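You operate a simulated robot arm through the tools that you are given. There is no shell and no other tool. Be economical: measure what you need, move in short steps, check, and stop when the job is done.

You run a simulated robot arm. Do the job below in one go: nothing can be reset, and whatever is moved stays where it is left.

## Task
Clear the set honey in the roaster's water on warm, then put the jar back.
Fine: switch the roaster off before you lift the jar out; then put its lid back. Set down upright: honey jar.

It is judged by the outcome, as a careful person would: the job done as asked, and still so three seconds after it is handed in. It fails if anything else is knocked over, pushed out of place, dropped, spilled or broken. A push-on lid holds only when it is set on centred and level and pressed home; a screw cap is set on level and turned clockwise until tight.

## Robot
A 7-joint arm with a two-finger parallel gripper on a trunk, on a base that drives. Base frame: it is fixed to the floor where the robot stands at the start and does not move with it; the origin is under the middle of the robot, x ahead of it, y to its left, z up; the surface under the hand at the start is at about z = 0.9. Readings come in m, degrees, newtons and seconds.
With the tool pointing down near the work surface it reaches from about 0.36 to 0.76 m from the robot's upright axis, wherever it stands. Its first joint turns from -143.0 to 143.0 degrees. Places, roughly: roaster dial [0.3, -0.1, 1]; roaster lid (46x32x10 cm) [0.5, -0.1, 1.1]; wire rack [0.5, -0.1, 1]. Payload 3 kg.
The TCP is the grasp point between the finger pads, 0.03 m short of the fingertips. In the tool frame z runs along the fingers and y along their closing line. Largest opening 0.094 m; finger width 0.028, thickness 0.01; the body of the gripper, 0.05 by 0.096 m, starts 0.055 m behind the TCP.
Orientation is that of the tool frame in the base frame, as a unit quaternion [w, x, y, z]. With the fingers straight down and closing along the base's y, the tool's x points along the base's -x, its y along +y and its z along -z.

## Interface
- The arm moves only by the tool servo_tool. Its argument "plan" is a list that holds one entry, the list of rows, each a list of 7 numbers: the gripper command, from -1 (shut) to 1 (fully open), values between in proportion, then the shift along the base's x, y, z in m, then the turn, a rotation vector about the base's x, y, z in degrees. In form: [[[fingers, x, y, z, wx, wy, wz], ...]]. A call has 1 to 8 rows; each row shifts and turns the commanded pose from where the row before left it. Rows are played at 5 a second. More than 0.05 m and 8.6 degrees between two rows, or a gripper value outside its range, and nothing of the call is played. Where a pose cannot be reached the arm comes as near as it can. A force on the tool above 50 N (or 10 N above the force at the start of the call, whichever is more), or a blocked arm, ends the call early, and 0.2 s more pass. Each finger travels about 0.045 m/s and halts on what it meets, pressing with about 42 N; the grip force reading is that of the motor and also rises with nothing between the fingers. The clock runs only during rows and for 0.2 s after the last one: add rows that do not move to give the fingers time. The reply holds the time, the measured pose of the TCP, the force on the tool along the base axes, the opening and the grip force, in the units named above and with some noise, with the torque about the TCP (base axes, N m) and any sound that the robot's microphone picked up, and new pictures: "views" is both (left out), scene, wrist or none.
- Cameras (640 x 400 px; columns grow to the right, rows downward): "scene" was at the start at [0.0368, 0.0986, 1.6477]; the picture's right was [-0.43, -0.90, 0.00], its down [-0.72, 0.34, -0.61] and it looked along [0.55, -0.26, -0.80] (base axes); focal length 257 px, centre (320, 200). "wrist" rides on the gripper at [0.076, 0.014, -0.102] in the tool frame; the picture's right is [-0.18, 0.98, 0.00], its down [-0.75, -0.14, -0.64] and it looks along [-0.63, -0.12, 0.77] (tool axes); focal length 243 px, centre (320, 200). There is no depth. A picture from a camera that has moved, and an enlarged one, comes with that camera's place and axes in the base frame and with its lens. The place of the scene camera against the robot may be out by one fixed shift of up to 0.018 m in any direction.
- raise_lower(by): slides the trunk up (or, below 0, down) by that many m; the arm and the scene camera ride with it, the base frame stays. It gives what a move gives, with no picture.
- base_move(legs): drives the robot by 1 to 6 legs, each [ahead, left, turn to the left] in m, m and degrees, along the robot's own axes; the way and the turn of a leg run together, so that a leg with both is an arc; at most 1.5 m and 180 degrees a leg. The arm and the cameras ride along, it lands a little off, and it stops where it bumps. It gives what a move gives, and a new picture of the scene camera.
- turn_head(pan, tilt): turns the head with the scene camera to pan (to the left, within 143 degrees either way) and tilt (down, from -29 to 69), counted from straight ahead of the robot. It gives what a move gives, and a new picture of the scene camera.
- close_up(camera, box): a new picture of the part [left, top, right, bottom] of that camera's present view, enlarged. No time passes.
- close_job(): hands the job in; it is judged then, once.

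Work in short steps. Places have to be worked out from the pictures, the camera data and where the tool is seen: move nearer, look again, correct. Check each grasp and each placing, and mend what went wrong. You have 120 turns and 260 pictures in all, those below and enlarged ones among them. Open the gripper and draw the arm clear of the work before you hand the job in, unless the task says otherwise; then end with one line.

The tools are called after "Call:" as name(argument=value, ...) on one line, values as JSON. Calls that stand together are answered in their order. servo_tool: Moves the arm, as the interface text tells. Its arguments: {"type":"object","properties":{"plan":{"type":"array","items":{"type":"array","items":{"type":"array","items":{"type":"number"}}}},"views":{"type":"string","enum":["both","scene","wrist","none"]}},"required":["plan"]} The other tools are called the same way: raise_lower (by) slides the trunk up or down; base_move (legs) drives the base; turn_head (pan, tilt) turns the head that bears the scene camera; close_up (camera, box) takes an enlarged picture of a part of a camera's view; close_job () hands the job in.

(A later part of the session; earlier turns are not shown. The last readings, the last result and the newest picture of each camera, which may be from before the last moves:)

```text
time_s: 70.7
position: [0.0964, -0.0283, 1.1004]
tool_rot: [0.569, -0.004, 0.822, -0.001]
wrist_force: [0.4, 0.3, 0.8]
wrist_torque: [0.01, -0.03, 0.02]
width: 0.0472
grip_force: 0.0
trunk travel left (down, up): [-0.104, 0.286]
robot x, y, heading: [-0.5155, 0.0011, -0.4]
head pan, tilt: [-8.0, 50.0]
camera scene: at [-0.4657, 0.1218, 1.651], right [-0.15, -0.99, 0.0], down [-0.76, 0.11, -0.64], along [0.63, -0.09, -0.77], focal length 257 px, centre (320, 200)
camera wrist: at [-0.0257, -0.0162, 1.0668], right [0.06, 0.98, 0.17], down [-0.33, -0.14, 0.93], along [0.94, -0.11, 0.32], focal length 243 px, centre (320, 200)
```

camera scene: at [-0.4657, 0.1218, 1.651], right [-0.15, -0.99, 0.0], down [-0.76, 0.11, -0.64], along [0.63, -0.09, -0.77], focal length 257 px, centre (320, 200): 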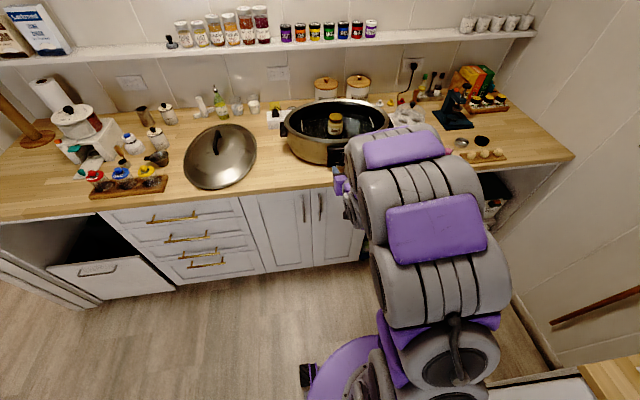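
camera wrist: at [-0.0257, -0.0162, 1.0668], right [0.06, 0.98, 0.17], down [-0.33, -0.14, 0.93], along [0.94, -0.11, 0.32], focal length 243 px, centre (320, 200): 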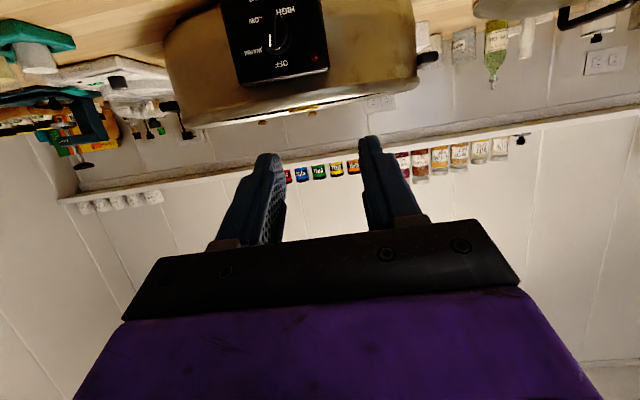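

The hand is now flipped, elbow high. I enlarge the dial in the wrist view to check where the knob stands.

Call:
close_up(camera="wrist", box=[210, 0, 350, 100])

Call:
close_up(camera="scene", box=[310, 120, 390, 180])

```text
4.00 times, centred on (280, 50) of wrist
camera zoom: at [-0.0257, -0.0162, 1.0668], right [0.06, 0.98, 0.17], down [-0.33, -0.14, 0.93], along [0.94, -0.11, 0.32], focal length 970 px, centre (480, 800)
```

zoom: 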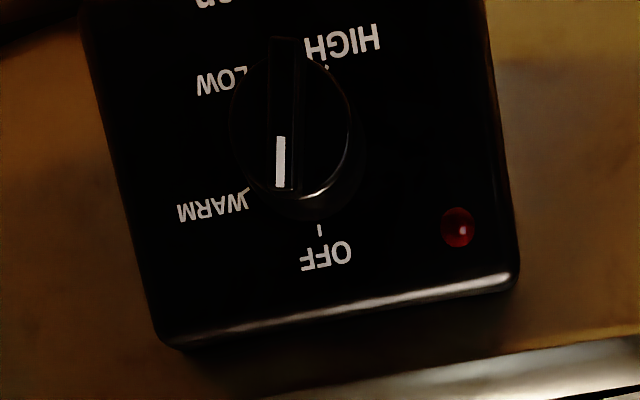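

```text
6.67 times, centred on (350, 150) of scene
camera zoom: at [-0.4657, 0.1218, 1.651], right [-0.15, -0.99, 0.0], down [-0.76, 0.11, -0.64], along [0.63, -0.09, -0.77], focal length 1712 px, centre (120, 533)
```

zoom: 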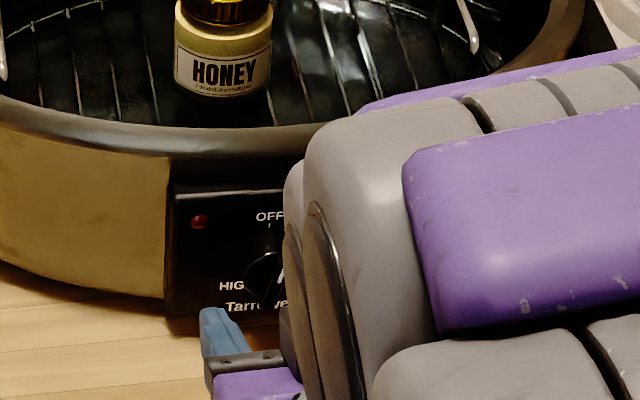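

Clear view: the knob stands near OFF (perhaps nudged ~10° toward WARM), WARM about 60° round. I drive 0.06 m nearer and line the hand up at y≈-0.08, z≈0.99.

Call:
base_move(legs=[[0.06, 0, 0]])

Call:
servo_tool(plan=[[[0.1, 0.01, -0.015, -0.03, 0, 0, 0], [0.1, 0.015, -0.02, -0.03, 0, 0, 0], [0.1, 0.015, -0.015, -0.03, 0, 0, 0], [0.1, 0.015, 0, -0.02, 0, 0, 0], [0.1, 0, 0, 0, 0, 0, 0]]], views="wrist")

```text
time_s: 71.7
position: [0.1581, -0.0295, 1.1002]
tool_rot: [0.568, -0.003, 0.823, 0.0]
wrist_force: [0.7, 0.0, 0.1]
wrist_torque: [0.0, -0.01, 0.03]
width: 0.0471
grip_force: 0.0
trunk travel left (down, up): [-0.104, 0.286]
robot x, y, heading: [-0.4534, 0.001, -0.3]
head pan, tilt: [-8.0, 50.0]
camera scene: at [-0.4049, 0.121, 1.6509], right [-0.15, -0.99, 0.0], down [-0.76, 0.11, -0.64], along [0.63, -0.09, -0.77], focal length 257 px, centre (320, 200)
```

scene: 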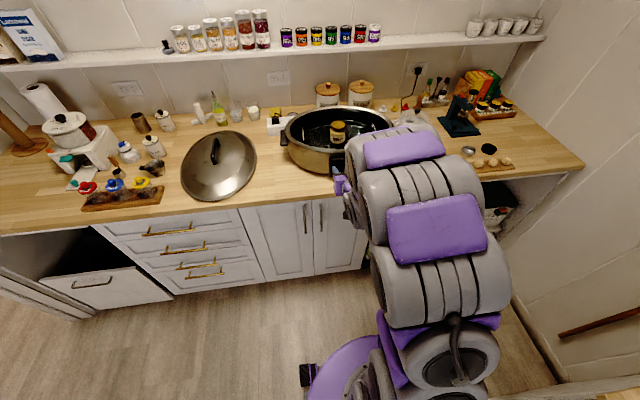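

```text
time_s: 72.8
position: [0.2118, -0.0796, 0.9922]
tool_rot: [0.569, -0.004, 0.822, 0.001]
wrist_force: [-0.3, -0.5, -0.3]
wrist_torque: [-0.03, 0.02, -0.03]
width: 0.0519
grip_force: 0.1
trunk travel left (down, up): [-0.104, 0.286]
robot x, y, heading: [-0.4517, -0.0018, -0.4]
head pan, tilt: [-8.0, 50.0]
camera wrist: at [0.0891, -0.0669, 0.9577], right [0.06, 0.98, 0.17], down [-0.34, -0.14, 0.93], along [0.94, -0.11, 0.32], focal length 243 px, centre (320, 200)
```

wrist: 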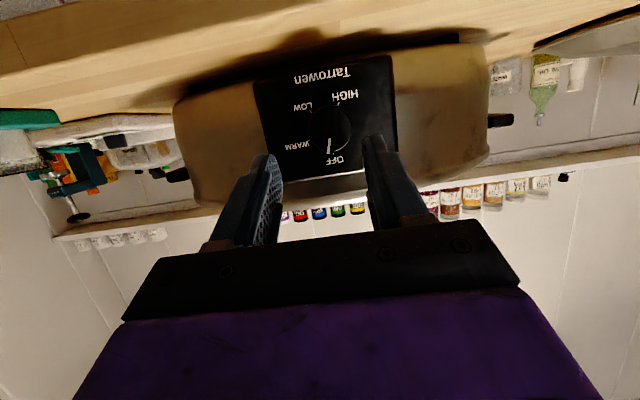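

Call:
close_up(camera="wrist", box=[240, 50, 420, 185])

```text
2.96 times, centred on (330, 118) of wrist
camera zoom: at [0.0891, -0.0669, 0.9577], right [0.06, 0.98, 0.17], down [-0.34, -0.14, 0.93], along [0.94, -0.11, 0.32], focal length 719 px, centre (290, 444)
```

zoom: 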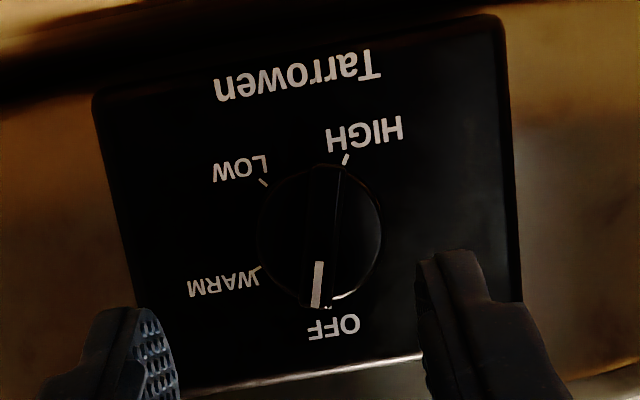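

Frontal view puts the knob axis at (0.294, -0.0725, 0.968), rib already ~12° towards WARM, WARM at ~65°. I align: roll +10°, move to y -0.0735, z 0.9785, then in to x 0.262.

Call:
servo_tool(plan=[[[0.1, 0.0, 0.006, -0.0137, 5, 0, 0], [0.1, 0.015, 0, 0, 5, 0, 0], [0.1, 0.015, 0, 0, 0, 0, 0], [0.1, 0, 0, 0, 0, 0, 0]]], views="wrist")

Call:
close_up(camera="wrist", box=[240, 70, 420, 205])

```text
time_s: 73.8
position: [0.2405, -0.0741, 0.9783]
tool_rot: [0.567, 0.047, 0.819, 0.072]
wrist_force: [0.4, 0.6, 0.0]
wrist_torque: [0.0, -0.02, 0.01]
width: 0.0516
grip_force: 0.0
trunk travel left (down, up): [-0.104, 0.286]
robot x, y, heading: [-0.453, 0.0014, -0.3]
head pan, tilt: [-8.0, 50.0]
camera wrist: at [0.1176, -0.0556, 0.9465], right [0.06, 0.94, 0.34], down [-0.33, -0.3, 0.89], along [0.94, -0.17, 0.3], focal length 243 px, centre (320, 200)
```

wrist: 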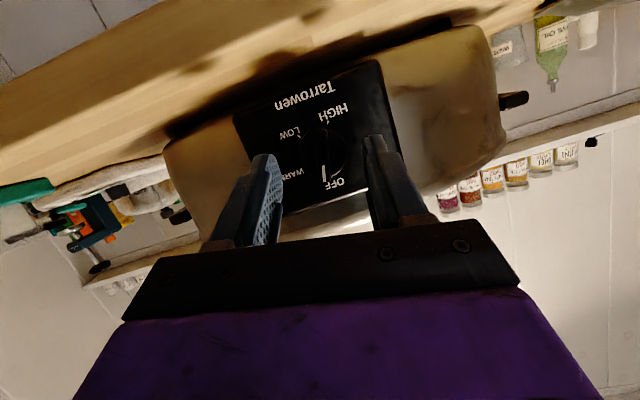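

```text
2.96 times, centred on (330, 138) of wrist
camera zoom: at [0.1176, -0.0556, 0.9465], right [0.06, 0.94, 0.34], down [-0.33, -0.3, 0.89], along [0.94, -0.17, 0.3], focal length 719 px, centre (290, 385)
```

zoom: 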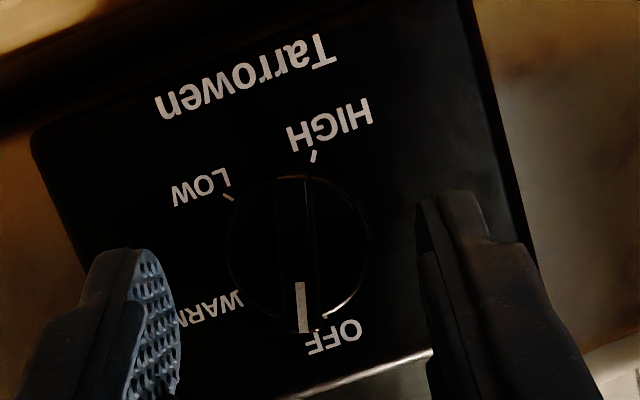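

Aligned with the rib. I advance 0.02 m and close.

Call:
servo_tool(plan=[[[0.1, 0.01, 0.001, 0.001, 0, 0, 0], [0.1, 0.009, 0, 0, 0, 0, 0], [0.1, 0, 0, 0, 0, 0, 0], [-1, 0, 0, 0, 0, 0, 0], [-1, 0, 0, 0, 0, 0, 0], [-1, 0, 0, 0, 0, 0, 0], [-1, 0, 0, 0, 0, 0, 0]]], views="none")

Call:
close_up(camera="wrist", box=[220, 70, 420, 220])

```text
time_s: 75.5
position: [0.2562, -0.0737, 0.9793]
tool_rot: [0.568, 0.048, 0.819, 0.071]
wrist_force: [-21.7, -3.1, 8.3]
wrist_torque: [-0.04, -0.23, -0.6]
width: 0.0092
grip_force: 41.7
trunk travel left (down, up): [-0.104, 0.286]
robot x, y, heading: [-0.4517, -0.0006, -0.4]
head pan, tilt: [-8.0, 50.0]
```

```text
2.67 times, centred on (320, 145) of wrist
camera zoom: at [0.1337, -0.0551, 0.9484], right [0.06, 0.94, 0.34], down [-0.34, -0.3, 0.89], along [0.94, -0.17, 0.3], focal length 647 px, centre (320, 347)
```

zoom: 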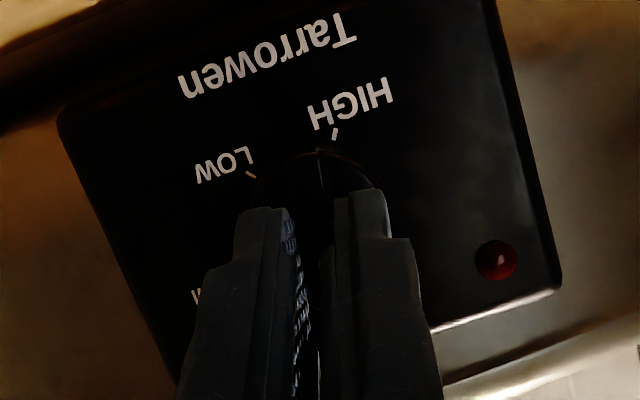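

Rib gripped again. I ease 2 mm and turn 30°, then check.

Call:
servo_tool(plan=[[[-1, -0.0025, 0, 0.001, 0, 0, 0], [-1, 0, -0.0013, -0.0004, 7.5, 0, 0], [-1, 0, -0.0013, -0.0005, 7.5, 0, 0], [-1, 0, -0.0012, -0.0007, 7.5, 0, 0], [-1, 0, -0.0011, -0.0009, 7.5, 0, 0], [-1, 0, 0, 0, 0, 0, 0]]], views="none")

Call:
close_up(camera="wrist", box=[220, 70, 420, 220])

```text
time_s: 76.8
position: [0.2551, -0.0784, 0.9767]
tool_rot: [0.535, 0.194, 0.772, 0.281]
wrist_force: [-3.2, -7.1, 3.0]
wrist_torque: [-0.07, 0.0, -0.63]
width: 0.0088
grip_force: 42.5
trunk travel left (down, up): [-0.104, 0.286]
robot x, y, heading: [-0.4534, 0.0045, -0.3]
head pan, tilt: [-8.0, 50.0]
```

```text
2.67 times, centred on (320, 145) of wrist
camera zoom: at [0.1334, -0.0471, 0.9602], right [0.06, 0.64, 0.76], down [-0.34, -0.71, 0.62], along [0.94, -0.29, 0.17], focal length 647 px, centre (320, 347)
```

zoom: 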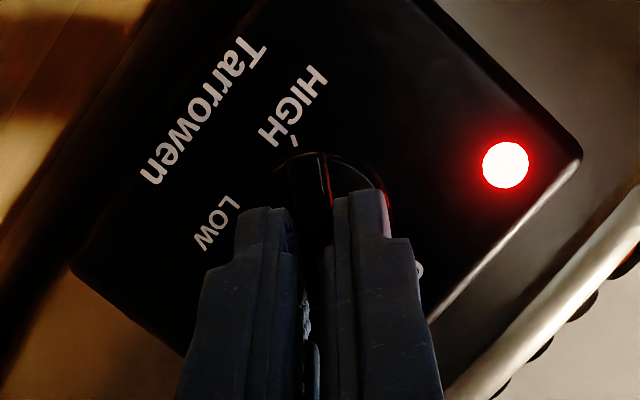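

The lamp is lit; the knob is at about 42°. I turn some 22° more to WARM.

Call:
servo_tool(plan=[[[-1, 0, -0.001, -0.001, 7.5, 0, 0], [-1, 0, -0.0008, -0.0011, 7.5, 0, 0], [-1, 0, -0.0006, -0.0012, 7.5, 0, 0], [-1, 0, 0, 0, 0, 0, 0]]], views="none")

Call:
close_up(camera="wrist", box=[220, 70, 420, 220])

```text
time_s: 77.8
position: [0.2555, -0.0823, 0.9726]
tool_rot: [0.487, 0.294, 0.703, 0.428]
wrist_force: [-9.0, -7.2, 1.8]
wrist_torque: [0.01, 0.33, -0.21]
width: 0.0087
grip_force: 41.7
trunk travel left (down, up): [-0.104, 0.286]
robot x, y, heading: [-0.451, -0.0033, -0.4]
head pan, tilt: [-8.0, 50.0]
```

```text
2.67 times, centred on (320, 145) of wrist
camera zoom: at [0.1333, -0.0456, 0.9707], right [0.06, 0.3, 0.95], down [-0.33, -0.89, 0.31], along [0.94, -0.34, 0.05], focal length 647 px, centre (320, 347)
```

zoom: 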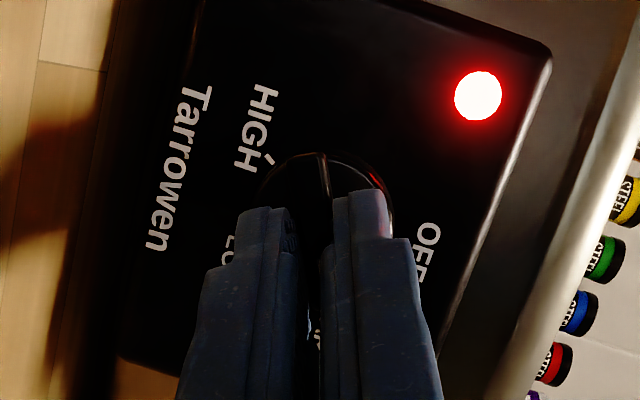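

To see the mark against WARM I open the fingers in place and look.

Call:
servo_tool(plan=[[[0.1, 0, 0, 0, 0, 0, 0], [0.1, 0, 0, 0, 0, 0, 0], [0.1, 0, 0, 0, 0, 0, 0]]], views="none")

Call:
close_up(camera="wrist", box=[220, 70, 420, 220])

```text
time_s: 78.7
position: [0.2565, -0.0814, 0.9733]
tool_rot: [0.487, 0.293, 0.703, 0.427]
wrist_force: [-0.5, 0.1, 0.1]
wrist_torque: [0.0, 0.0, 0.01]
width: 0.0517
grip_force: 0.1
trunk travel left (down, up): [-0.104, 0.286]
robot x, y, heading: [-0.4523, -0.0042, -0.4]
head pan, tilt: [-8.0, 50.0]
```

```text
2.67 times, centred on (320, 145) of wrist
camera zoom: at [0.1343, -0.0452, 0.9703], right [0.06, 0.3, 0.95], down [-0.33, -0.89, 0.31], along [0.94, -0.34, 0.05], focal length 647 px, centre (320, 347)
```

zoom: 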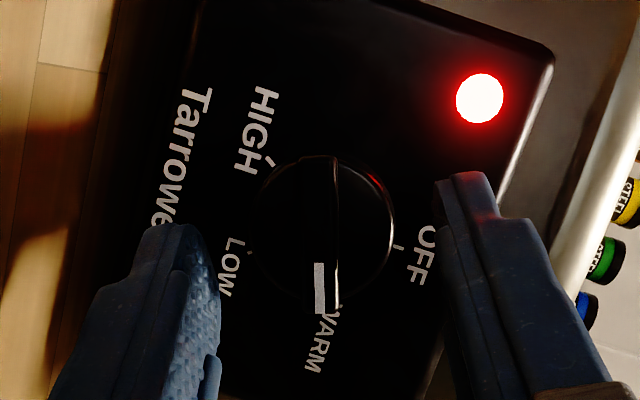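

The mark stands midway between OFF and LOW, on WARM, with the lamp lit. I leave the hand here and watch the honey.

Call:
close_up(camera="scene", box=[310, 100, 370, 140])

Call:
servo_tool(plan=[[[0.1, 0, 0, 0, 0, 0, 0], [0.1, 0, 0, 0, 0, 0, 0], [0.1, 0, 0, 0, 0, 0, 0], [0.1, 0, 0, 0, 0, 0, 0], [0.1, 0, 0, 0, 0, 0, 0], [0.1, 0, 0, 0, 0, 0, 0], [0.1, 0, 0, 0, 0, 0, 0], [0.1, 0, 0, 0, 0, 0, 0]]], views="none")

Call:
servo_tool(plan=[[[0.1, 0, 0, 0, 0, 0, 0], [0.1, 0, 0, 0, 0, 0, 0], [0.1, 0, 0, 0, 0, 0, 0], [0.1, 0, 0, 0, 0, 0, 0], [0.1, 0, 0, 0, 0, 0, 0], [0.1, 0, 0, 0, 0, 0, 0], [0.1, 0, 0, 0, 0, 0, 0], [0.1, 0, 0, 0, 0, 0, 0]]], views="none")

Call:
servo_tool(plan=[[[0.1, 0, 0, 0, 0, 0, 0], [0.1, 0, 0, 0, 0, 0, 0], [0.1, 0, 0, 0, 0, 0, 0], [0.1, 0, 0, 0, 0, 0, 0], [0.1, 0, 0, 0, 0, 0, 0], [0.1, 0, 0, 0, 0, 0, 0], [0.1, 0, 0, 0, 0, 0, 0], [0.1, 0, 0, 0, 0, 0, 0]]], views="none")

Call:
close_up(camera="scene", box=[310, 100, 370, 140])

```text
10.00 times, centred on (340, 120) of scene
camera zoom: at [-0.4052, 0.1186, 1.6511], right [-0.15, -0.99, 0.0], down [-0.76, 0.11, -0.64], along [0.63, -0.09, -0.77], focal length 2567 px, centre (120, 1000)
```

zoom: 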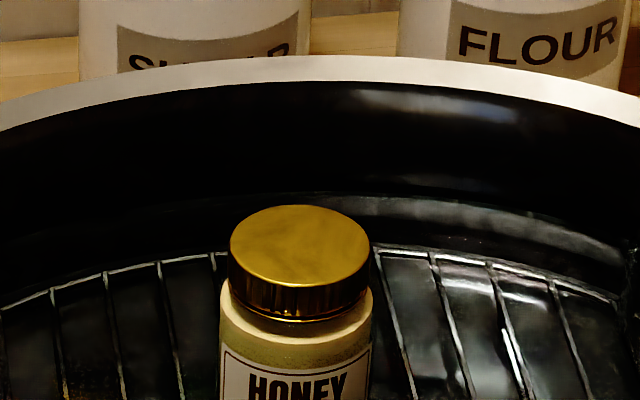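

```text
time_s: 80.5
position: [0.2559, -0.0813, 0.9734]
tool_rot: [0.487, 0.294, 0.703, 0.426]
wrist_force: [-0.3, 0.2, 0.2]
wrist_torque: [0.01, 0.01, 0.01]
width: 0.0518
grip_force: 0.1
trunk travel left (down, up): [-0.104, 0.286]
robot x, y, heading: [-0.4539, -0.0012, -0.5]
head pan, tilt: [-8.0, 50.0]
```

```text
time_s: 82.2
position: [0.2572, -0.0815, 0.9726]
tool_rot: [0.488, 0.294, 0.703, 0.426]
wrist_force: [-0.4, -0.1, 0.6]
wrist_torque: [-0.03, 0.01, -0.02]
width: 0.0516
grip_force: 0.1
trunk travel left (down, up): [-0.104, 0.286]
robot x, y, heading: [-0.4531, 0.0022, -0.4]
head pan, tilt: [-8.0, 50.0]
```

```text
time_s: 84.0
position: [0.2558, -0.0802, 0.9741]
tool_rot: [0.488, 0.293, 0.703, 0.426]
wrist_force: [-0.7, -0.5, 0.5]
wrist_torque: [0.01, 0.0, -0.01]
width: 0.0519
grip_force: 0.0
trunk travel left (down, up): [-0.104, 0.286]
robot x, y, heading: [-0.455, -0.0004, -0.5]
head pan, tilt: [-8.0, 50.0]
```

```text
10.00 times, centred on (340, 120) of scene
camera zoom: at [-0.4054, 0.119, 1.6511], right [-0.15, -0.99, 0.0], down [-0.76, 0.11, -0.64], along [0.63, -0.09, -0.77], focal length 2567 px, centre (120, 1000)
```

zoom: 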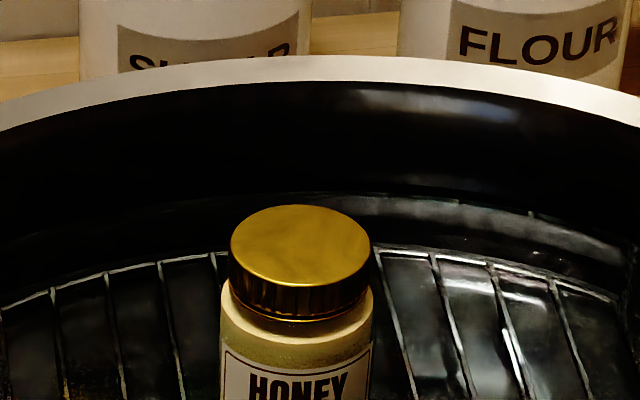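

Still creamy and set. I wait on.

Call:
servo_tool(plan=[[[0.1, 0, 0, 0, 0, 0, 0], [0.1, 0, 0, 0, 0, 0, 0], [0.1, 0, 0, 0, 0, 0, 0], [0.1, 0, 0, 0, 0, 0, 0], [0.1, 0, 0, 0, 0, 0, 0], [0.1, 0, 0, 0, 0, 0, 0], [0.1, 0, 0, 0, 0, 0, 0], [0.1, 0, 0, 0, 0, 0, 0]]], views="none")

Call:
servo_tool(plan=[[[0.1, 0, 0, 0, 0, 0, 0], [0.1, 0, 0, 0, 0, 0, 0], [0.1, 0, 0, 0, 0, 0, 0], [0.1, 0, 0, 0, 0, 0, 0], [0.1, 0, 0, 0, 0, 0, 0], [0.1, 0, 0, 0, 0, 0, 0], [0.1, 0, 0, 0, 0, 0, 0], [0.1, 0, 0, 0, 0, 0, 0]]], views="none")

Call:
servo_tool(plan=[[[0.1, 0, 0, 0, 0, 0, 0], [0.1, 0, 0, 0, 0, 0, 0], [0.1, 0, 0, 0, 0, 0, 0], [0.1, 0, 0, 0, 0, 0, 0], [0.1, 0, 0, 0, 0, 0, 0], [0.1, 0, 0, 0, 0, 0, 0], [0.1, 0, 0, 0, 0, 0, 0], [0.1, 0, 0, 0, 0, 0, 0]]], views="none")

Call:
servo_tool(plan=[[[0.1, 0, 0, 0, 0, 0, 0], [0.1, 0, 0, 0, 0, 0, 0], [0.1, 0, 0, 0, 0, 0, 0], [0.1, 0, 0, 0, 0, 0, 0], [0.1, 0, 0, 0, 0, 0, 0], [0.1, 0, 0, 0, 0, 0, 0], [0.1, 0, 0, 0, 0, 0, 0], [0.1, 0, 0, 0, 0, 0, 0]]], views="none")

Call:
servo_tool(plan=[[[0.1, 0, 0, 0, 0, 0, 0], [0.1, 0, 0, 0, 0, 0, 0], [0.1, 0, 0, 0, 0, 0, 0], [0.1, 0, 0, 0, 0, 0, 0], [0.1, 0, 0, 0, 0, 0, 0], [0.1, 0, 0, 0, 0, 0, 0], [0.1, 0, 0, 0, 0, 0, 0], [0.1, 0, 0, 0, 0, 0, 0]]], views="none")

Call:
close_up(camera="scene", box=[310, 105, 370, 145])

```text
time_s: 85.8
position: [0.2561, -0.081, 0.974]
tool_rot: [0.488, 0.294, 0.703, 0.427]
wrist_force: [-0.4, -0.8, 0.1]
wrist_torque: [0.03, -0.03, 0.01]
width: 0.0516
grip_force: 0.0
trunk travel left (down, up): [-0.104, 0.286]
robot x, y, heading: [-0.4514, 0.0017, -0.2]
head pan, tilt: [-8.0, 50.0]
```

```text
time_s: 87.7
position: [0.2568, -0.08, 0.973]
tool_rot: [0.488, 0.294, 0.703, 0.426]
wrist_force: [0.3, -0.7, -0.6]
wrist_torque: [-0.05, 0.0, -0.01]
width: 0.0518
grip_force: 0.0
trunk travel left (down, up): [-0.104, 0.286]
robot x, y, heading: [-0.453, -0.0024, -0.5]
head pan, tilt: [-8.0, 50.0]
```

```text
time_s: 89.5
position: [0.2555, -0.0804, 0.9737]
tool_rot: [0.488, 0.294, 0.702, 0.426]
wrist_force: [0.0, 0.1, 0.9]
wrist_torque: [-0.01, 0.01, 0.02]
width: 0.0517
grip_force: 0.1
trunk travel left (down, up): [-0.104, 0.286]
robot x, y, heading: [-0.4482, 0.0014, -0.3]
head pan, tilt: [-8.0, 50.0]
```

```text
time_s: 91.2
position: [0.2563, -0.082, 0.9736]
tool_rot: [0.488, 0.293, 0.703, 0.426]
wrist_force: [-0.6, -0.6, 0.6]
wrist_torque: [0.04, -0.02, -0.01]
width: 0.0517
grip_force: 0.1
trunk travel left (down, up): [-0.104, 0.286]
robot x, y, heading: [-0.4537, -0.0002, -0.3]
head pan, tilt: [-8.0, 50.0]
```

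```text
time_s: 93.0
position: [0.257, -0.0813, 0.974]
tool_rot: [0.488, 0.294, 0.703, 0.427]
wrist_force: [0.4, 0.5, 0.1]
wrist_torque: [0.01, -0.01, 0.01]
width: 0.0516
grip_force: 0.0
trunk travel left (down, up): [-0.104, 0.286]
robot x, y, heading: [-0.4535, 0.0003, -0.6]
head pan, tilt: [-8.0, 50.0]
```

```text
10.00 times, centred on (340, 125) of scene
camera zoom: at [-0.4054, 0.119, 1.6511], right [-0.15, -0.99, 0.0], down [-0.76, 0.11, -0.64], along [0.63, -0.09, -0.77], focal length 2567 px, centre (120, 950)
```

zoom: 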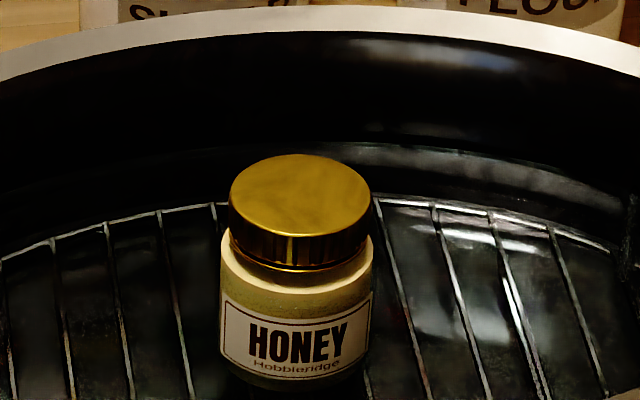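

Still pale. I keep waiting.

Call:
servo_tool(plan=[[[0.1, 0, 0, 0, 0, 0, 0], [0.1, 0, 0, 0, 0, 0, 0], [0.1, 0, 0, 0, 0, 0, 0], [0.1, 0, 0, 0, 0, 0, 0], [0.1, 0, 0, 0, 0, 0, 0], [0.1, 0, 0, 0, 0, 0, 0], [0.1, 0, 0, 0, 0, 0, 0], [0.1, 0, 0, 0, 0, 0, 0]]], views="none")

Call:
servo_tool(plan=[[[0.1, 0, 0, 0, 0, 0, 0], [0.1, 0, 0, 0, 0, 0, 0], [0.1, 0, 0, 0, 0, 0, 0], [0.1, 0, 0, 0, 0, 0, 0], [0.1, 0, 0, 0, 0, 0, 0], [0.1, 0, 0, 0, 0, 0, 0], [0.1, 0, 0, 0, 0, 0, 0], [0.1, 0, 0, 0, 0, 0, 0]]], views="none")

Call:
servo_tool(plan=[[[0.1, 0, 0, 0, 0, 0, 0], [0.1, 0, 0, 0, 0, 0, 0], [0.1, 0, 0, 0, 0, 0, 0], [0.1, 0, 0, 0, 0, 0, 0], [0.1, 0, 0, 0, 0, 0, 0], [0.1, 0, 0, 0, 0, 0, 0], [0.1, 0, 0, 0, 0, 0, 0], [0.1, 0, 0, 0, 0, 0, 0]]], views="none")

Call:
servo_tool(plan=[[[0.1, 0, 0, 0, 0, 0, 0], [0.1, 0, 0, 0, 0, 0, 0], [0.1, 0, 0, 0, 0, 0, 0], [0.1, 0, 0, 0, 0, 0, 0], [0.1, 0, 0, 0, 0, 0, 0], [0.1, 0, 0, 0, 0, 0, 0], [0.1, 0, 0, 0, 0, 0, 0], [0.1, 0, 0, 0, 0, 0, 0]]], views="none")

Call:
servo_tool(plan=[[[0.1, 0, 0, 0, 0, 0, 0], [0.1, 0, 0, 0, 0, 0, 0], [0.1, 0, 0, 0, 0, 0, 0], [0.1, 0, 0, 0, 0, 0, 0], [0.1, 0, 0, 0, 0, 0, 0], [0.1, 0, 0, 0, 0, 0, 0], [0.1, 0, 0, 0, 0, 0, 0], [0.1, 0, 0, 0, 0, 0, 0]]], views="none")

Call:
servo_tool(plan=[[[0.1, 0, 0, 0, 0, 0, 0], [0.1, 0, 0, 0, 0, 0, 0], [0.1, 0, 0, 0, 0, 0, 0], [0.1, 0, 0, 0, 0, 0, 0], [0.1, 0, 0, 0, 0, 0, 0], [0.1, 0, 0, 0, 0, 0, 0], [0.1, 0, 0, 0, 0, 0, 0], [0.1, 0, 0, 0, 0, 0, 0]]], views="none")

Call:
close_up(camera="scene", box=[310, 105, 370, 145])

Call:
close_up(camera="wrist", box=[220, 70, 420, 220])

```text
time_s: 94.8
position: [0.2564, -0.0813, 0.9726]
tool_rot: [0.488, 0.294, 0.703, 0.426]
wrist_force: [0.2, -0.3, 0.8]
wrist_torque: [-0.02, 0.04, 0.0]
width: 0.052
grip_force: 0.0
trunk travel left (down, up): [-0.104, 0.286]
robot x, y, heading: [-0.4548, 0.0002, -0.5]
head pan, tilt: [-8.0, 50.0]
```

```text
time_s: 96.7
position: [0.2568, -0.0811, 0.9729]
tool_rot: [0.487, 0.294, 0.703, 0.426]
wrist_force: [-0.3, 0.2, -0.4]
wrist_torque: [-0.05, 0.01, 0.01]
width: 0.0516
grip_force: 0.1
trunk travel left (down, up): [-0.104, 0.286]
robot x, y, heading: [-0.454, 0.0035, -0.1]
head pan, tilt: [-8.0, 50.0]
```

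```text
time_s: 98.5
position: [0.2556, -0.0794, 0.9737]
tool_rot: [0.487, 0.294, 0.703, 0.426]
wrist_force: [-0.2, 0.6, 0.5]
wrist_torque: [-0.01, -0.01, 0.0]
width: 0.0518
grip_force: 0.0
trunk travel left (down, up): [-0.104, 0.286]
robot x, y, heading: [-0.4499, 0.003, -0.2]
head pan, tilt: [-8.0, 50.0]
```

```text
time_s: 100.2
position: [0.2562, -0.0818, 0.9734]
tool_rot: [0.488, 0.294, 0.703, 0.426]
wrist_force: [0.1, -0.3, -0.1]
wrist_torque: [-0.01, 0.0, 0.01]
width: 0.0517
grip_force: 0.1
trunk travel left (down, up): [-0.104, 0.286]
robot x, y, heading: [-0.4545, -0.0005, -0.3]
head pan, tilt: [-8.0, 50.0]
```

```text
time_s: 102.0
position: [0.2567, -0.0808, 0.9725]
tool_rot: [0.488, 0.294, 0.703, 0.426]
wrist_force: [0.4, 0.7, 0.5]
wrist_torque: [0.01, 0.01, -0.02]
width: 0.0518
grip_force: 0.1
trunk travel left (down, up): [-0.104, 0.286]
robot x, y, heading: [-0.4521, 0.0006, -0.5]
head pan, tilt: [-8.0, 50.0]
```

```text
time_s: 103.8
position: [0.2554, -0.0809, 0.9738]
tool_rot: [0.488, 0.294, 0.703, 0.426]
wrist_force: [1.0, -0.8, -0.8]
wrist_torque: [0.01, 0.0, -0.03]
width: 0.0515
grip_force: 0.0
trunk travel left (down, up): [-0.104, 0.286]
robot x, y, heading: [-0.4509, 0.0018, -0.2]
head pan, tilt: [-8.0, 50.0]
```

```text
10.00 times, centred on (340, 125) of scene
camera zoom: at [-0.4054, 0.119, 1.6511], right [-0.15, -0.99, 0.0], down [-0.76, 0.11, -0.64], along [0.63, -0.09, -0.77], focal length 2567 px, centre (120, 950)
```

zoom: 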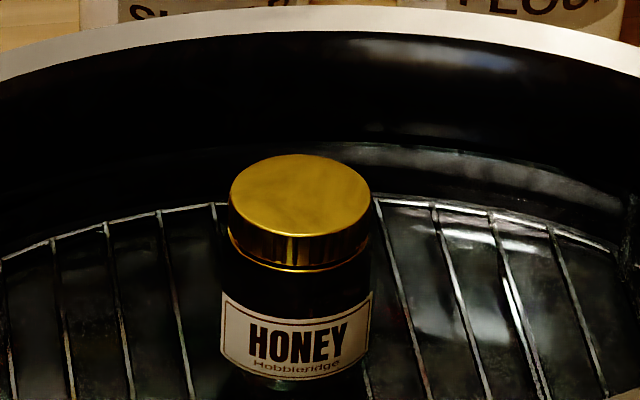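

```text
2.67 times, centred on (320, 145) of wrist
camera zoom: at [0.134, -0.0448, 0.9704], right [0.06, 0.3, 0.95], down [-0.34, -0.89, 0.31], along [0.94, -0.34, 0.05], focal length 647 px, centre (320, 347)
```

zoom: 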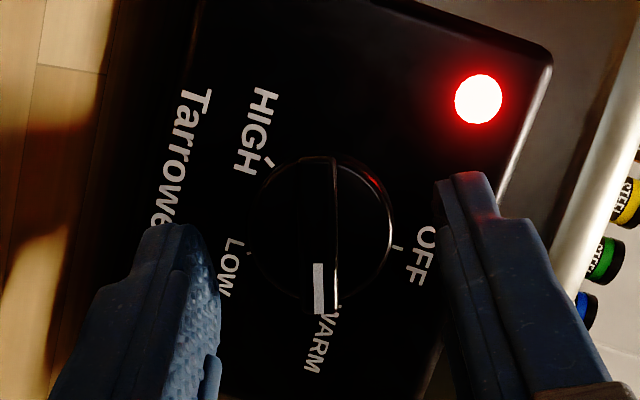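

The honey has turned clear. I grip the rib again and turn it back towards OFF.

Call:
servo_tool(plan=[[[-1, 0, 0, 0, 0, 0, 0], [-1, 0, 0, 0, 0, 0, 0], [-1, 0, 0, 0, 0, 0, 0], [-1, 0, 0, 0, 0, 0, 0]]], views="none")

Call:
servo_tool(plan=[[[-1, 0, 0.0006, 0.0012, -7.5, 0, 0], [-1, 0, 0.0008, 0.0011, -7.5, 0, 0], [-1, 0, 0.001, 0.001, -7.5, 0, 0], [-1, 0, 0.0011, 0.0009, -7.5, 0, 0], [-1, 0, 0.0012, 0.0007, -7.5, 0, 0], [-1, 0, 0.0013, 0.0005, -7.5, 0, 0], [-1, 0, 0.0013, 0.0004, -7.5, 0, 0], [-1, 0, 0, 0, 0, 0, 0]]], views="none")

Call:
close_up(camera="wrist", box=[220, 70, 420, 220])

```text
time_s: 104.8
position: [0.2554, -0.0817, 0.9728]
tool_rot: [0.488, 0.294, 0.703, 0.425]
wrist_force: [-8.4, -4.3, 1.0]
wrist_torque: [0.01, 0.42, 0.11]
width: 0.009
grip_force: 41.4
trunk travel left (down, up): [-0.104, 0.286]
robot x, y, heading: [-0.4569, 0.0007, -0.4]
head pan, tilt: [-8.0, 50.0]
```

```text
time_s: 106.7
position: [0.2567, -0.0736, 0.9798]
tool_rot: [0.567, 0.047, 0.819, 0.071]
wrist_force: [-5.6, -1.9, 4.9]
wrist_torque: [-0.01, 0.79, -0.35]
width: 0.0093
grip_force: 42.0
trunk travel left (down, up): [-0.104, 0.286]
robot x, y, heading: [-0.452, 0.0023, -0.1]
head pan, tilt: [-8.0, 50.0]
```

```text
2.67 times, centred on (320, 145) of wrist
camera zoom: at [0.1336, -0.0552, 0.9484], right [0.06, 0.94, 0.34], down [-0.34, -0.3, 0.89], along [0.94, -0.17, 0.3], focal length 647 px, centre (320, 347)
```

zoom: 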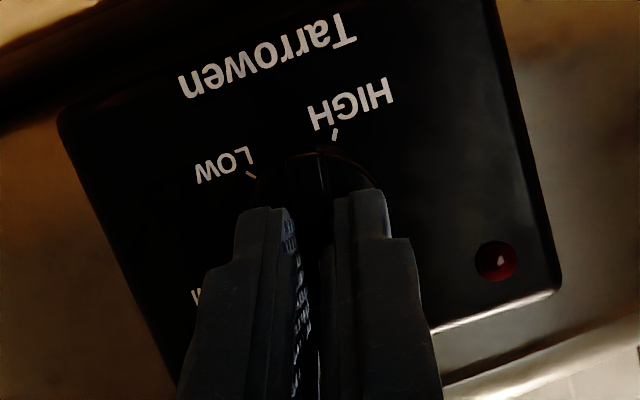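

The lamp is out. I turn the last 11° to OFF, open the fingers and check the mark.

Call:
servo_tool(plan=[[[-1, 0, 0.001, 0.0002, -5.5, 0, 0], [-1, 0, 0.001, 0.0001, -5.5, 0, 0], [-1, 0, 0, 0, 0, 0, 0], [0.1, 0, 0, 0, 0, 0, 0], [0.1, 0, 0, 0, 0, 0, 0], [0.1, 0, 0, 0, 0, 0, 0]]], views="none")

Call:
close_up(camera="wrist", box=[220, 70, 420, 220])

```text
time_s: 108.0
position: [0.2573, -0.072, 0.9802]
tool_rot: [0.569, -0.007, 0.823, -0.008]
wrist_force: [0.1, -0.8, 1.3]
wrist_torque: [-0.01, -0.04, 0.02]
width: 0.0519
grip_force: 0.0
trunk travel left (down, up): [-0.104, 0.286]
robot x, y, heading: [-0.4521, 0.0021, -0.4]
head pan, tilt: [-8.0, 50.0]
```

```text
2.67 times, centred on (320, 145) of wrist
camera zoom: at [0.1348, -0.0607, 0.9452], right [0.06, 0.99, 0.15], down [-0.33, -0.12, 0.93], along [0.94, -0.11, 0.32], focal length 647 px, centre (320, 347)
```

zoom: 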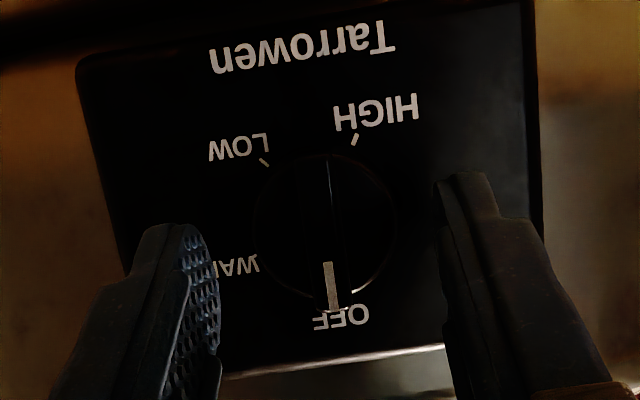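

Knob on OFF, lamp dark. I withdraw the hand and turn it back to pointing down.

Call:
servo_tool(plan=[[[0.1, -0.03, 0, 0.005, 0, 0, 0], [0.1, -0.03, 0, 0.02, 0, 0, 0], [0.1, -0.03, 0, 0.04, 0, 0, 0], [0.1, -0.02, 0, 0.045, 0, 0, 0], [0.5, 0, 0, 0.045, 0, 0, 0], [1, 0, 0, 0.045, 0, 0, 0]]], views="none")

Call:
servo_tool(plan=[[[1, 0, 0, 0.01, 0, 8, 0], [1, 0, 0, 0.01, 0, 8, 0], [1, 0, 0, 0.01, 0, 8, 0], [1, 0, 0, 0.01, 0, 8, 0], [1, 0, 0, 0, 0, 8, 0], [1, 0, 0, 0, 0, 8, 0], [1, 0, 0, 0, 0, 8, 0], [1, 0, 0, 0, 0, 8, 0]]], views="none")

Call:
servo_tool(plan=[[[1, 0, 0, 0, 0, 5.5, 0], [1, 0, 0, 0, 0, 0, 0]]], views="both")

```text
time_s: 109.5
position: [0.1471, -0.0737, 1.1779]
tool_rot: [0.568, -0.007, 0.823, -0.008]
wrist_force: [-0.2, -0.2, -0.9]
wrist_torque: [0.0, 0.0, 0.02]
width: 0.0943
grip_force: 0.0
trunk travel left (down, up): [-0.104, 0.286]
robot x, y, heading: [-0.4514, 0.0001, -0.4]
head pan, tilt: [-8.0, 50.0]
```

```text
time_s: 111.2
position: [0.147, -0.0698, 1.2188]
tool_rot: [0.045, -0.01, 0.999, -0.002]
wrist_force: [0.1, -0.4, -0.5]
wrist_torque: [0.0, -0.02, -0.03]
width: 0.094
grip_force: 0.1
trunk travel left (down, up): [-0.104, 0.286]
robot x, y, heading: [-0.4529, 0.0, -0.5]
head pan, tilt: [-8.0, 50.0]
```

```text
time_s: 111.8
position: [0.1456, -0.069, 1.2218]
tool_rot: [-0.001, -0.011, 1.0, -0.002]
wrist_force: [0.0, 0.9, 0.1]
wrist_torque: [0.01, -0.01, -0.01]
width: 0.0941
grip_force: 0.1
trunk travel left (down, up): [-0.104, 0.286]
robot x, y, heading: [-0.4566, -0.0026, -0.3]
head pan, tilt: [-8.0, 50.0]
camera scene: at [-0.4068, 0.1206, 1.6511], right [-0.15, -0.99, 0.0], down [-0.76, 0.11, -0.64], along [0.63, -0.09, -0.77], focal length 257 px, centre (320, 200)
camera wrist: at [0.0695, -0.0585, 1.3251], right [0.16, 0.99, 0.0], down [0.76, -0.12, 0.64], along [0.63, -0.11, -0.77], focal length 243 px, centre (320, 200)
```

scene: 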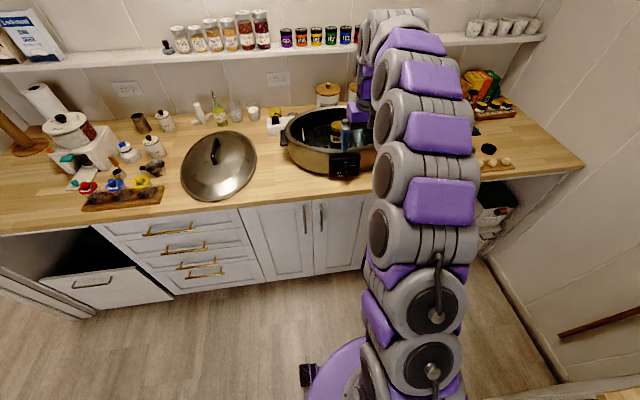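
wrist: 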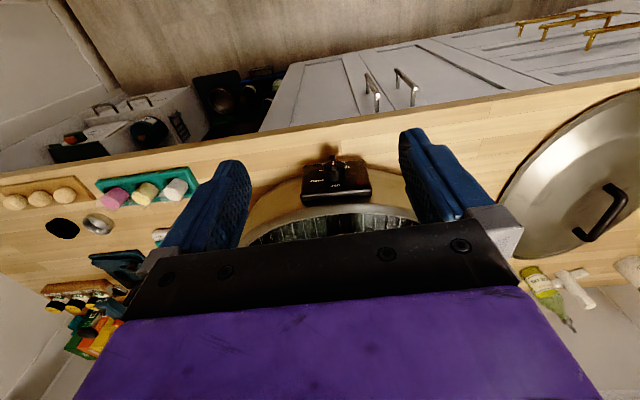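

Hand down again. I raise nothing more (tips at 1.19 clear the jar) and drive forward 0.45 m to the working place.

Call:
base_move(legs=[[0.45, 0, 0.3]])

Call:
servo_tool(plan=[[[1, -0.04, 0, 0, 0, 0, 1.3], [1, -0.04, 0, 0, 0, 0, 0], [1, -0.04, 0, 0, 0, 0, 0], [1, -0.02, -0.005, 0, 0, 0, 0], [1, 0, 0, 0, 0, 0, 0]]], views="wrist")

```text
time_s: 114.5
position: [0.5943, -0.0603, 1.2197]
tool_rot: [-0.002, -0.019, 1.0, -0.002]
wrist_force: [-0.3, -0.5, 0.0]
wrist_torque: [0.0, -0.01, 0.0]
width: 0.0943
grip_force: 0.0
trunk travel left (down, up): [-0.104, 0.286]
robot x, y, heading: [-0.0053, 0.003, 0.2]
head pan, tilt: [-8.0, 50.0]
camera scene: at [0.0391, 0.1216, 1.651], right [-0.13, -0.99, 0.0], down [-0.76, 0.1, -0.64], along [0.63, -0.08, -0.77], focal length 257 px, centre (320, 200)
```

scene: 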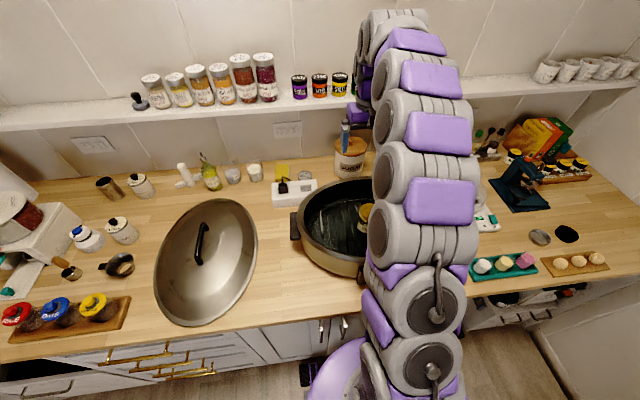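

```text
time_s: 115.8
position: [0.4519, -0.0663, 1.2215]
tool_rot: [-0.001, -0.03, 1.0, -0.002]
wrist_force: [0.6, -0.2, 0.1]
wrist_torque: [0.0, -0.01, 0.02]
width: 0.094
grip_force: 0.1
trunk travel left (down, up): [-0.104, 0.286]
robot x, y, heading: [-0.006, 0.0024, 0.6]
head pan, tilt: [-8.0, 50.0]
camera wrist: at [0.3756, -0.0577, 1.3251], right [0.13, 0.99, 0.0], down [0.76, -0.09, 0.64], along [0.64, -0.08, -0.77], focal length 243 px, centre (320, 200)
```

wrist: 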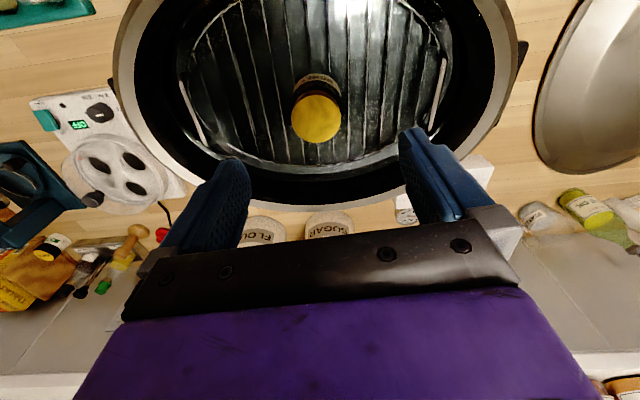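

The jar is seen at about (0.483, -0.078). I square the yaw, move over it and come down to z 1.12.

Call:
servo_tool(plan=[[[0.9, 0.015, -0.006, -0.02, 0, 0, -3.4], [0.9, 0.015, -0.006, -0.04, 0, 0, 0], [0.9, 0, 0, -0.04, 0, 0, 0], [0.9, 0, 0, 0, 0, 0, 0]]], views="wrist")

```text
time_s: 116.8
position: [0.4825, -0.0772, 1.1203]
tool_rot: [0.0, 0.001, 1.0, -0.002]
wrist_force: [0.3, -0.8, 0.4]
wrist_torque: [-0.02, 0.02, 0.02]
width: 0.0893
grip_force: 0.1
trunk travel left (down, up): [-0.104, 0.286]
robot x, y, heading: [-0.0073, 0.002, 0.4]
head pan, tilt: [-8.0, 50.0]
camera wrist: at [0.4062, -0.0646, 1.2252], right [0.18, 0.98, 0.0], down [0.75, -0.14, 0.64], along [0.63, -0.12, -0.77], focal length 243 px, centre (320, 200)
```

wrist: 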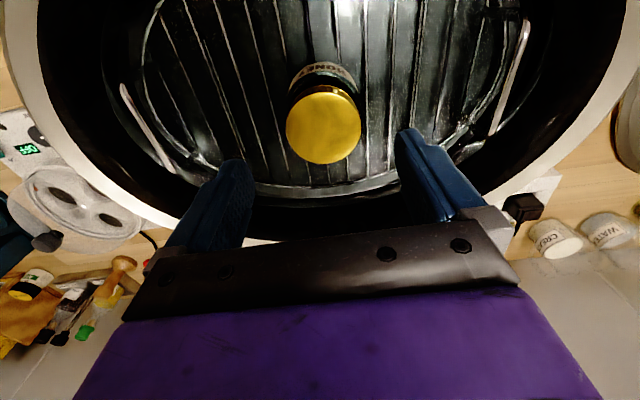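

Alignment matches the earlier grasp; I shift (-0.004, +0.003) and descend to z 1.024.

Call:
servo_tool(plan=[[[0.75, -0.004, 0.003, -0.02, 0, 0, 0], [0.75, 0, 0, -0.025, 0, 0, 0], [0.75, 0, 0, -0.025, 0, 0, 0], [0.75, 0, 0, -0.025, 0, 0, 0], [0.75, 0, 0, 0, 0, 0, 0]]], views="wrist")

```text
time_s: 118.0
position: [0.4762, -0.0743, 1.0244]
tool_rot: [-0.001, 0.0, 1.0, -0.002]
wrist_force: [-0.2, 0.5, -0.1]
wrist_torque: [0.0, 0.01, 0.0]
width: 0.0825
grip_force: 0.0
trunk travel left (down, up): [-0.104, 0.286]
robot x, y, heading: [-0.0035, 0.0044, 0.7]
head pan, tilt: [-8.0, 50.0]
camera wrist: at [0.401, -0.0618, 1.1283], right [0.18, 0.98, 0.0], down [0.75, -0.14, 0.64], along [0.63, -0.12, -0.77], focal length 243 px, centre (320, 200)
```

wrist: 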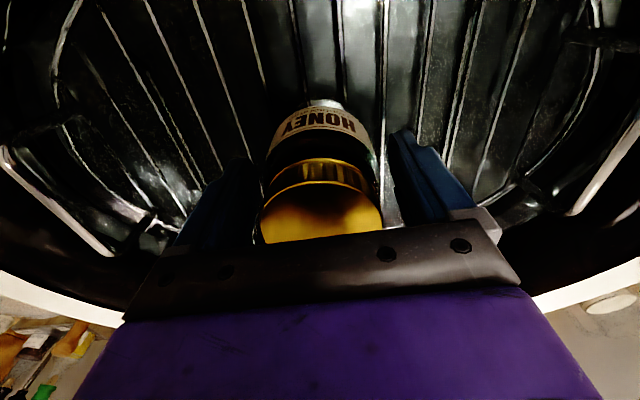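

Same view as when I released it. I close and lift clear of the roaster.

Call:
servo_tool(plan=[[[-1, 0, 0, 0, 0, 0, 0], [-1, 0, 0, 0, 0, 0, 0], [-1, 0, 0, 0, 0, 0, 0], [-1, 0, 0, 0, 0, 0, 0]]], views="none")

Call:
servo_tool(plan=[[[-1, 0, 0, 0.02, 0, 0, 0], [-1, 0, 0, 0.03, 0, 0, 0], [-1, 0, 0, 0.04, 0, 0, 0], [-1, 0, 0, 0.04, 0, 0, 0], [-1, 0, 0, 0.03, 0, 0, 0], [-1, 0, 0, 0, 0, 0, 0], [-1, 0, 0, 0, 0, 0, 0], [-1, 0, 0, 0, 0, 0, 0]]], views="both")

```text
time_s: 119.0
position: [0.4767, -0.0753, 1.025]
tool_rot: [-0.001, 0.0, 1.0, -0.002]
wrist_force: [0.1, 0.7, -0.2]
wrist_torque: [0.02, -0.04, 0.01]
width: 0.0667
grip_force: 41.9
trunk travel left (down, up): [-0.104, 0.286]
robot x, y, heading: [-0.0067, -0.0021, 0.3]
head pan, tilt: [-8.0, 50.0]
```

```text
time_s: 120.8
position: [0.4766, -0.0753, 1.1846]
tool_rot: [-0.002, 0.0, 1.0, -0.002]
wrist_force: [-0.1, 0.9, -3.6]
wrist_torque: [-0.03, 0.04, 0.02]
width: 0.067
grip_force: 41.9
trunk travel left (down, up): [-0.104, 0.286]
robot x, y, heading: [-0.0057, 0.0027, 0.5]
head pan, tilt: [-8.0, 50.0]
camera scene: at [0.0377, 0.1213, 1.651], right [-0.13, -0.99, 0.0], down [-0.76, 0.1, -0.64], along [0.64, -0.08, -0.77], focal length 257 px, centre (320, 200)
camera wrist: at [0.4003, -0.0619, 1.2887], right [0.18, 0.98, 0.0], down [0.75, -0.14, 0.64], along [0.63, -0.12, -0.77], focal length 243 px, centre (320, 200)
```

scene: 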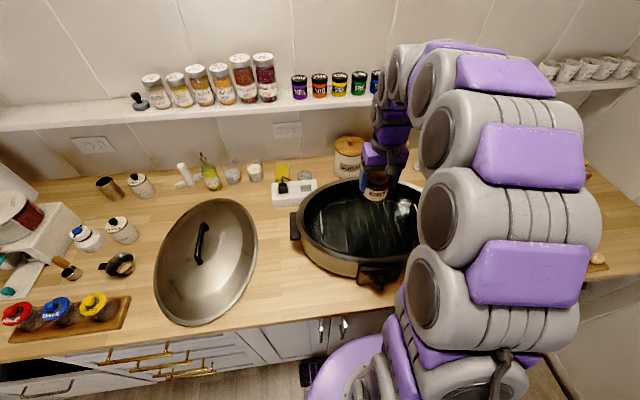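
wrist: 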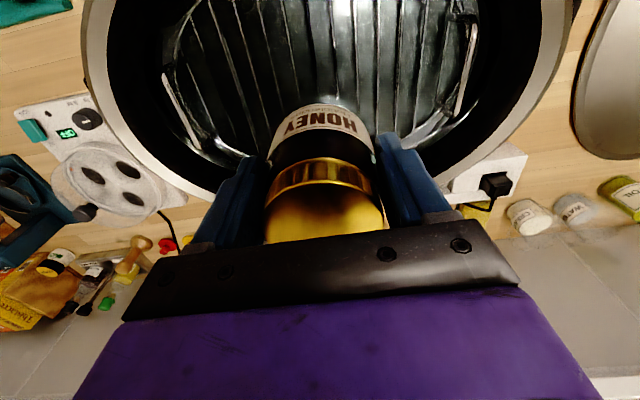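

The jar is out, honey clear, roaster off. I carry it back to its place at (0.318, 0.248).

Call:
servo_tool(plan=[[[-1, -0.0199, 0.0404, 0, 0, 0, 0], [-1, -0.0199, 0.0404, 0, 0, 0, 0], [-1, -0.0199, 0.0404, 0, 0, 0, 0], [-1, -0.0199, 0.0404, 0, 0, 0, 0], [-1, -0.0199, 0.0404, 0, 0, 0, 0], [-1, -0.0199, 0.0404, 0, 0, 0, 0], [-1, -0.0199, 0.0404, 0, 0, 0, 0], [-1, -0.0199, 0.0404, 0, 0, 0, 0]]], views="none")

Call:
servo_tool(plan=[[[-1, 0, 0, -0.04, 0, 0, 0], [-1, 0, 0, -0.04, 0, 0, 0], [-1, 0, 0, -0.04, 0, 0, 0], [-1, 0, 0, -0.04, 0, 0, 0], [-1, 0, 0, -0.03, 0, 0, 0], [-1, 0, 0, 0, 0, 0, 0]]], views="both")

```text
time_s: 122.5
position: [0.3134, 0.2536, 1.1852]
tool_rot: [-0.002, -0.001, 1.0, -0.004]
wrist_force: [-0.2, -0.2, -4.0]
wrist_torque: [-0.02, 0.04, 0.0]
width: 0.0668
grip_force: 41.8
trunk travel left (down, up): [-0.104, 0.286]
robot x, y, heading: [-0.0106, 0.0007, 0.5]
head pan, tilt: [-8.0, 50.0]
```

```text
time_s: 124.0
position: [0.3169, 0.2513, 0.9952]
tool_rot: [-0.001, 0.0, 1.0, -0.003]
wrist_force: [-0.8, 0.4, -4.3]
wrist_torque: [0.0, 0.02, -0.01]
width: 0.0665
grip_force: 41.3
trunk travel left (down, up): [-0.104, 0.286]
robot x, y, heading: [-0.0017, 0.0052, 0.5]
head pan, tilt: [-8.0, 50.0]
camera scene: at [0.0366, 0.1255, 1.6507], right [-0.13, -0.99, 0.0], down [-0.76, 0.1, -0.64], along [0.64, -0.09, -0.77], focal length 257 px, centre (320, 200)
camera wrist: at [0.2417, 0.2642, 1.0995], right [0.18, 0.98, -0.01], down [0.75, -0.14, 0.64], along [0.63, -0.12, -0.77], focal length 243 px, centre (320, 200)
```

scene: 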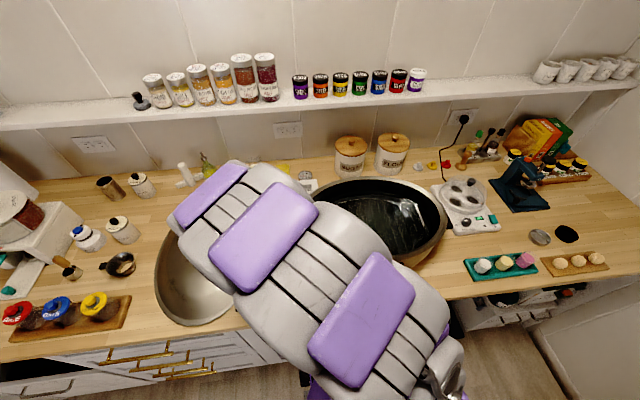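
wrist: 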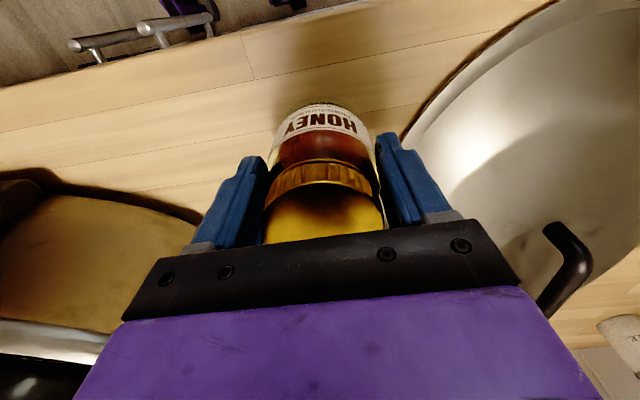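

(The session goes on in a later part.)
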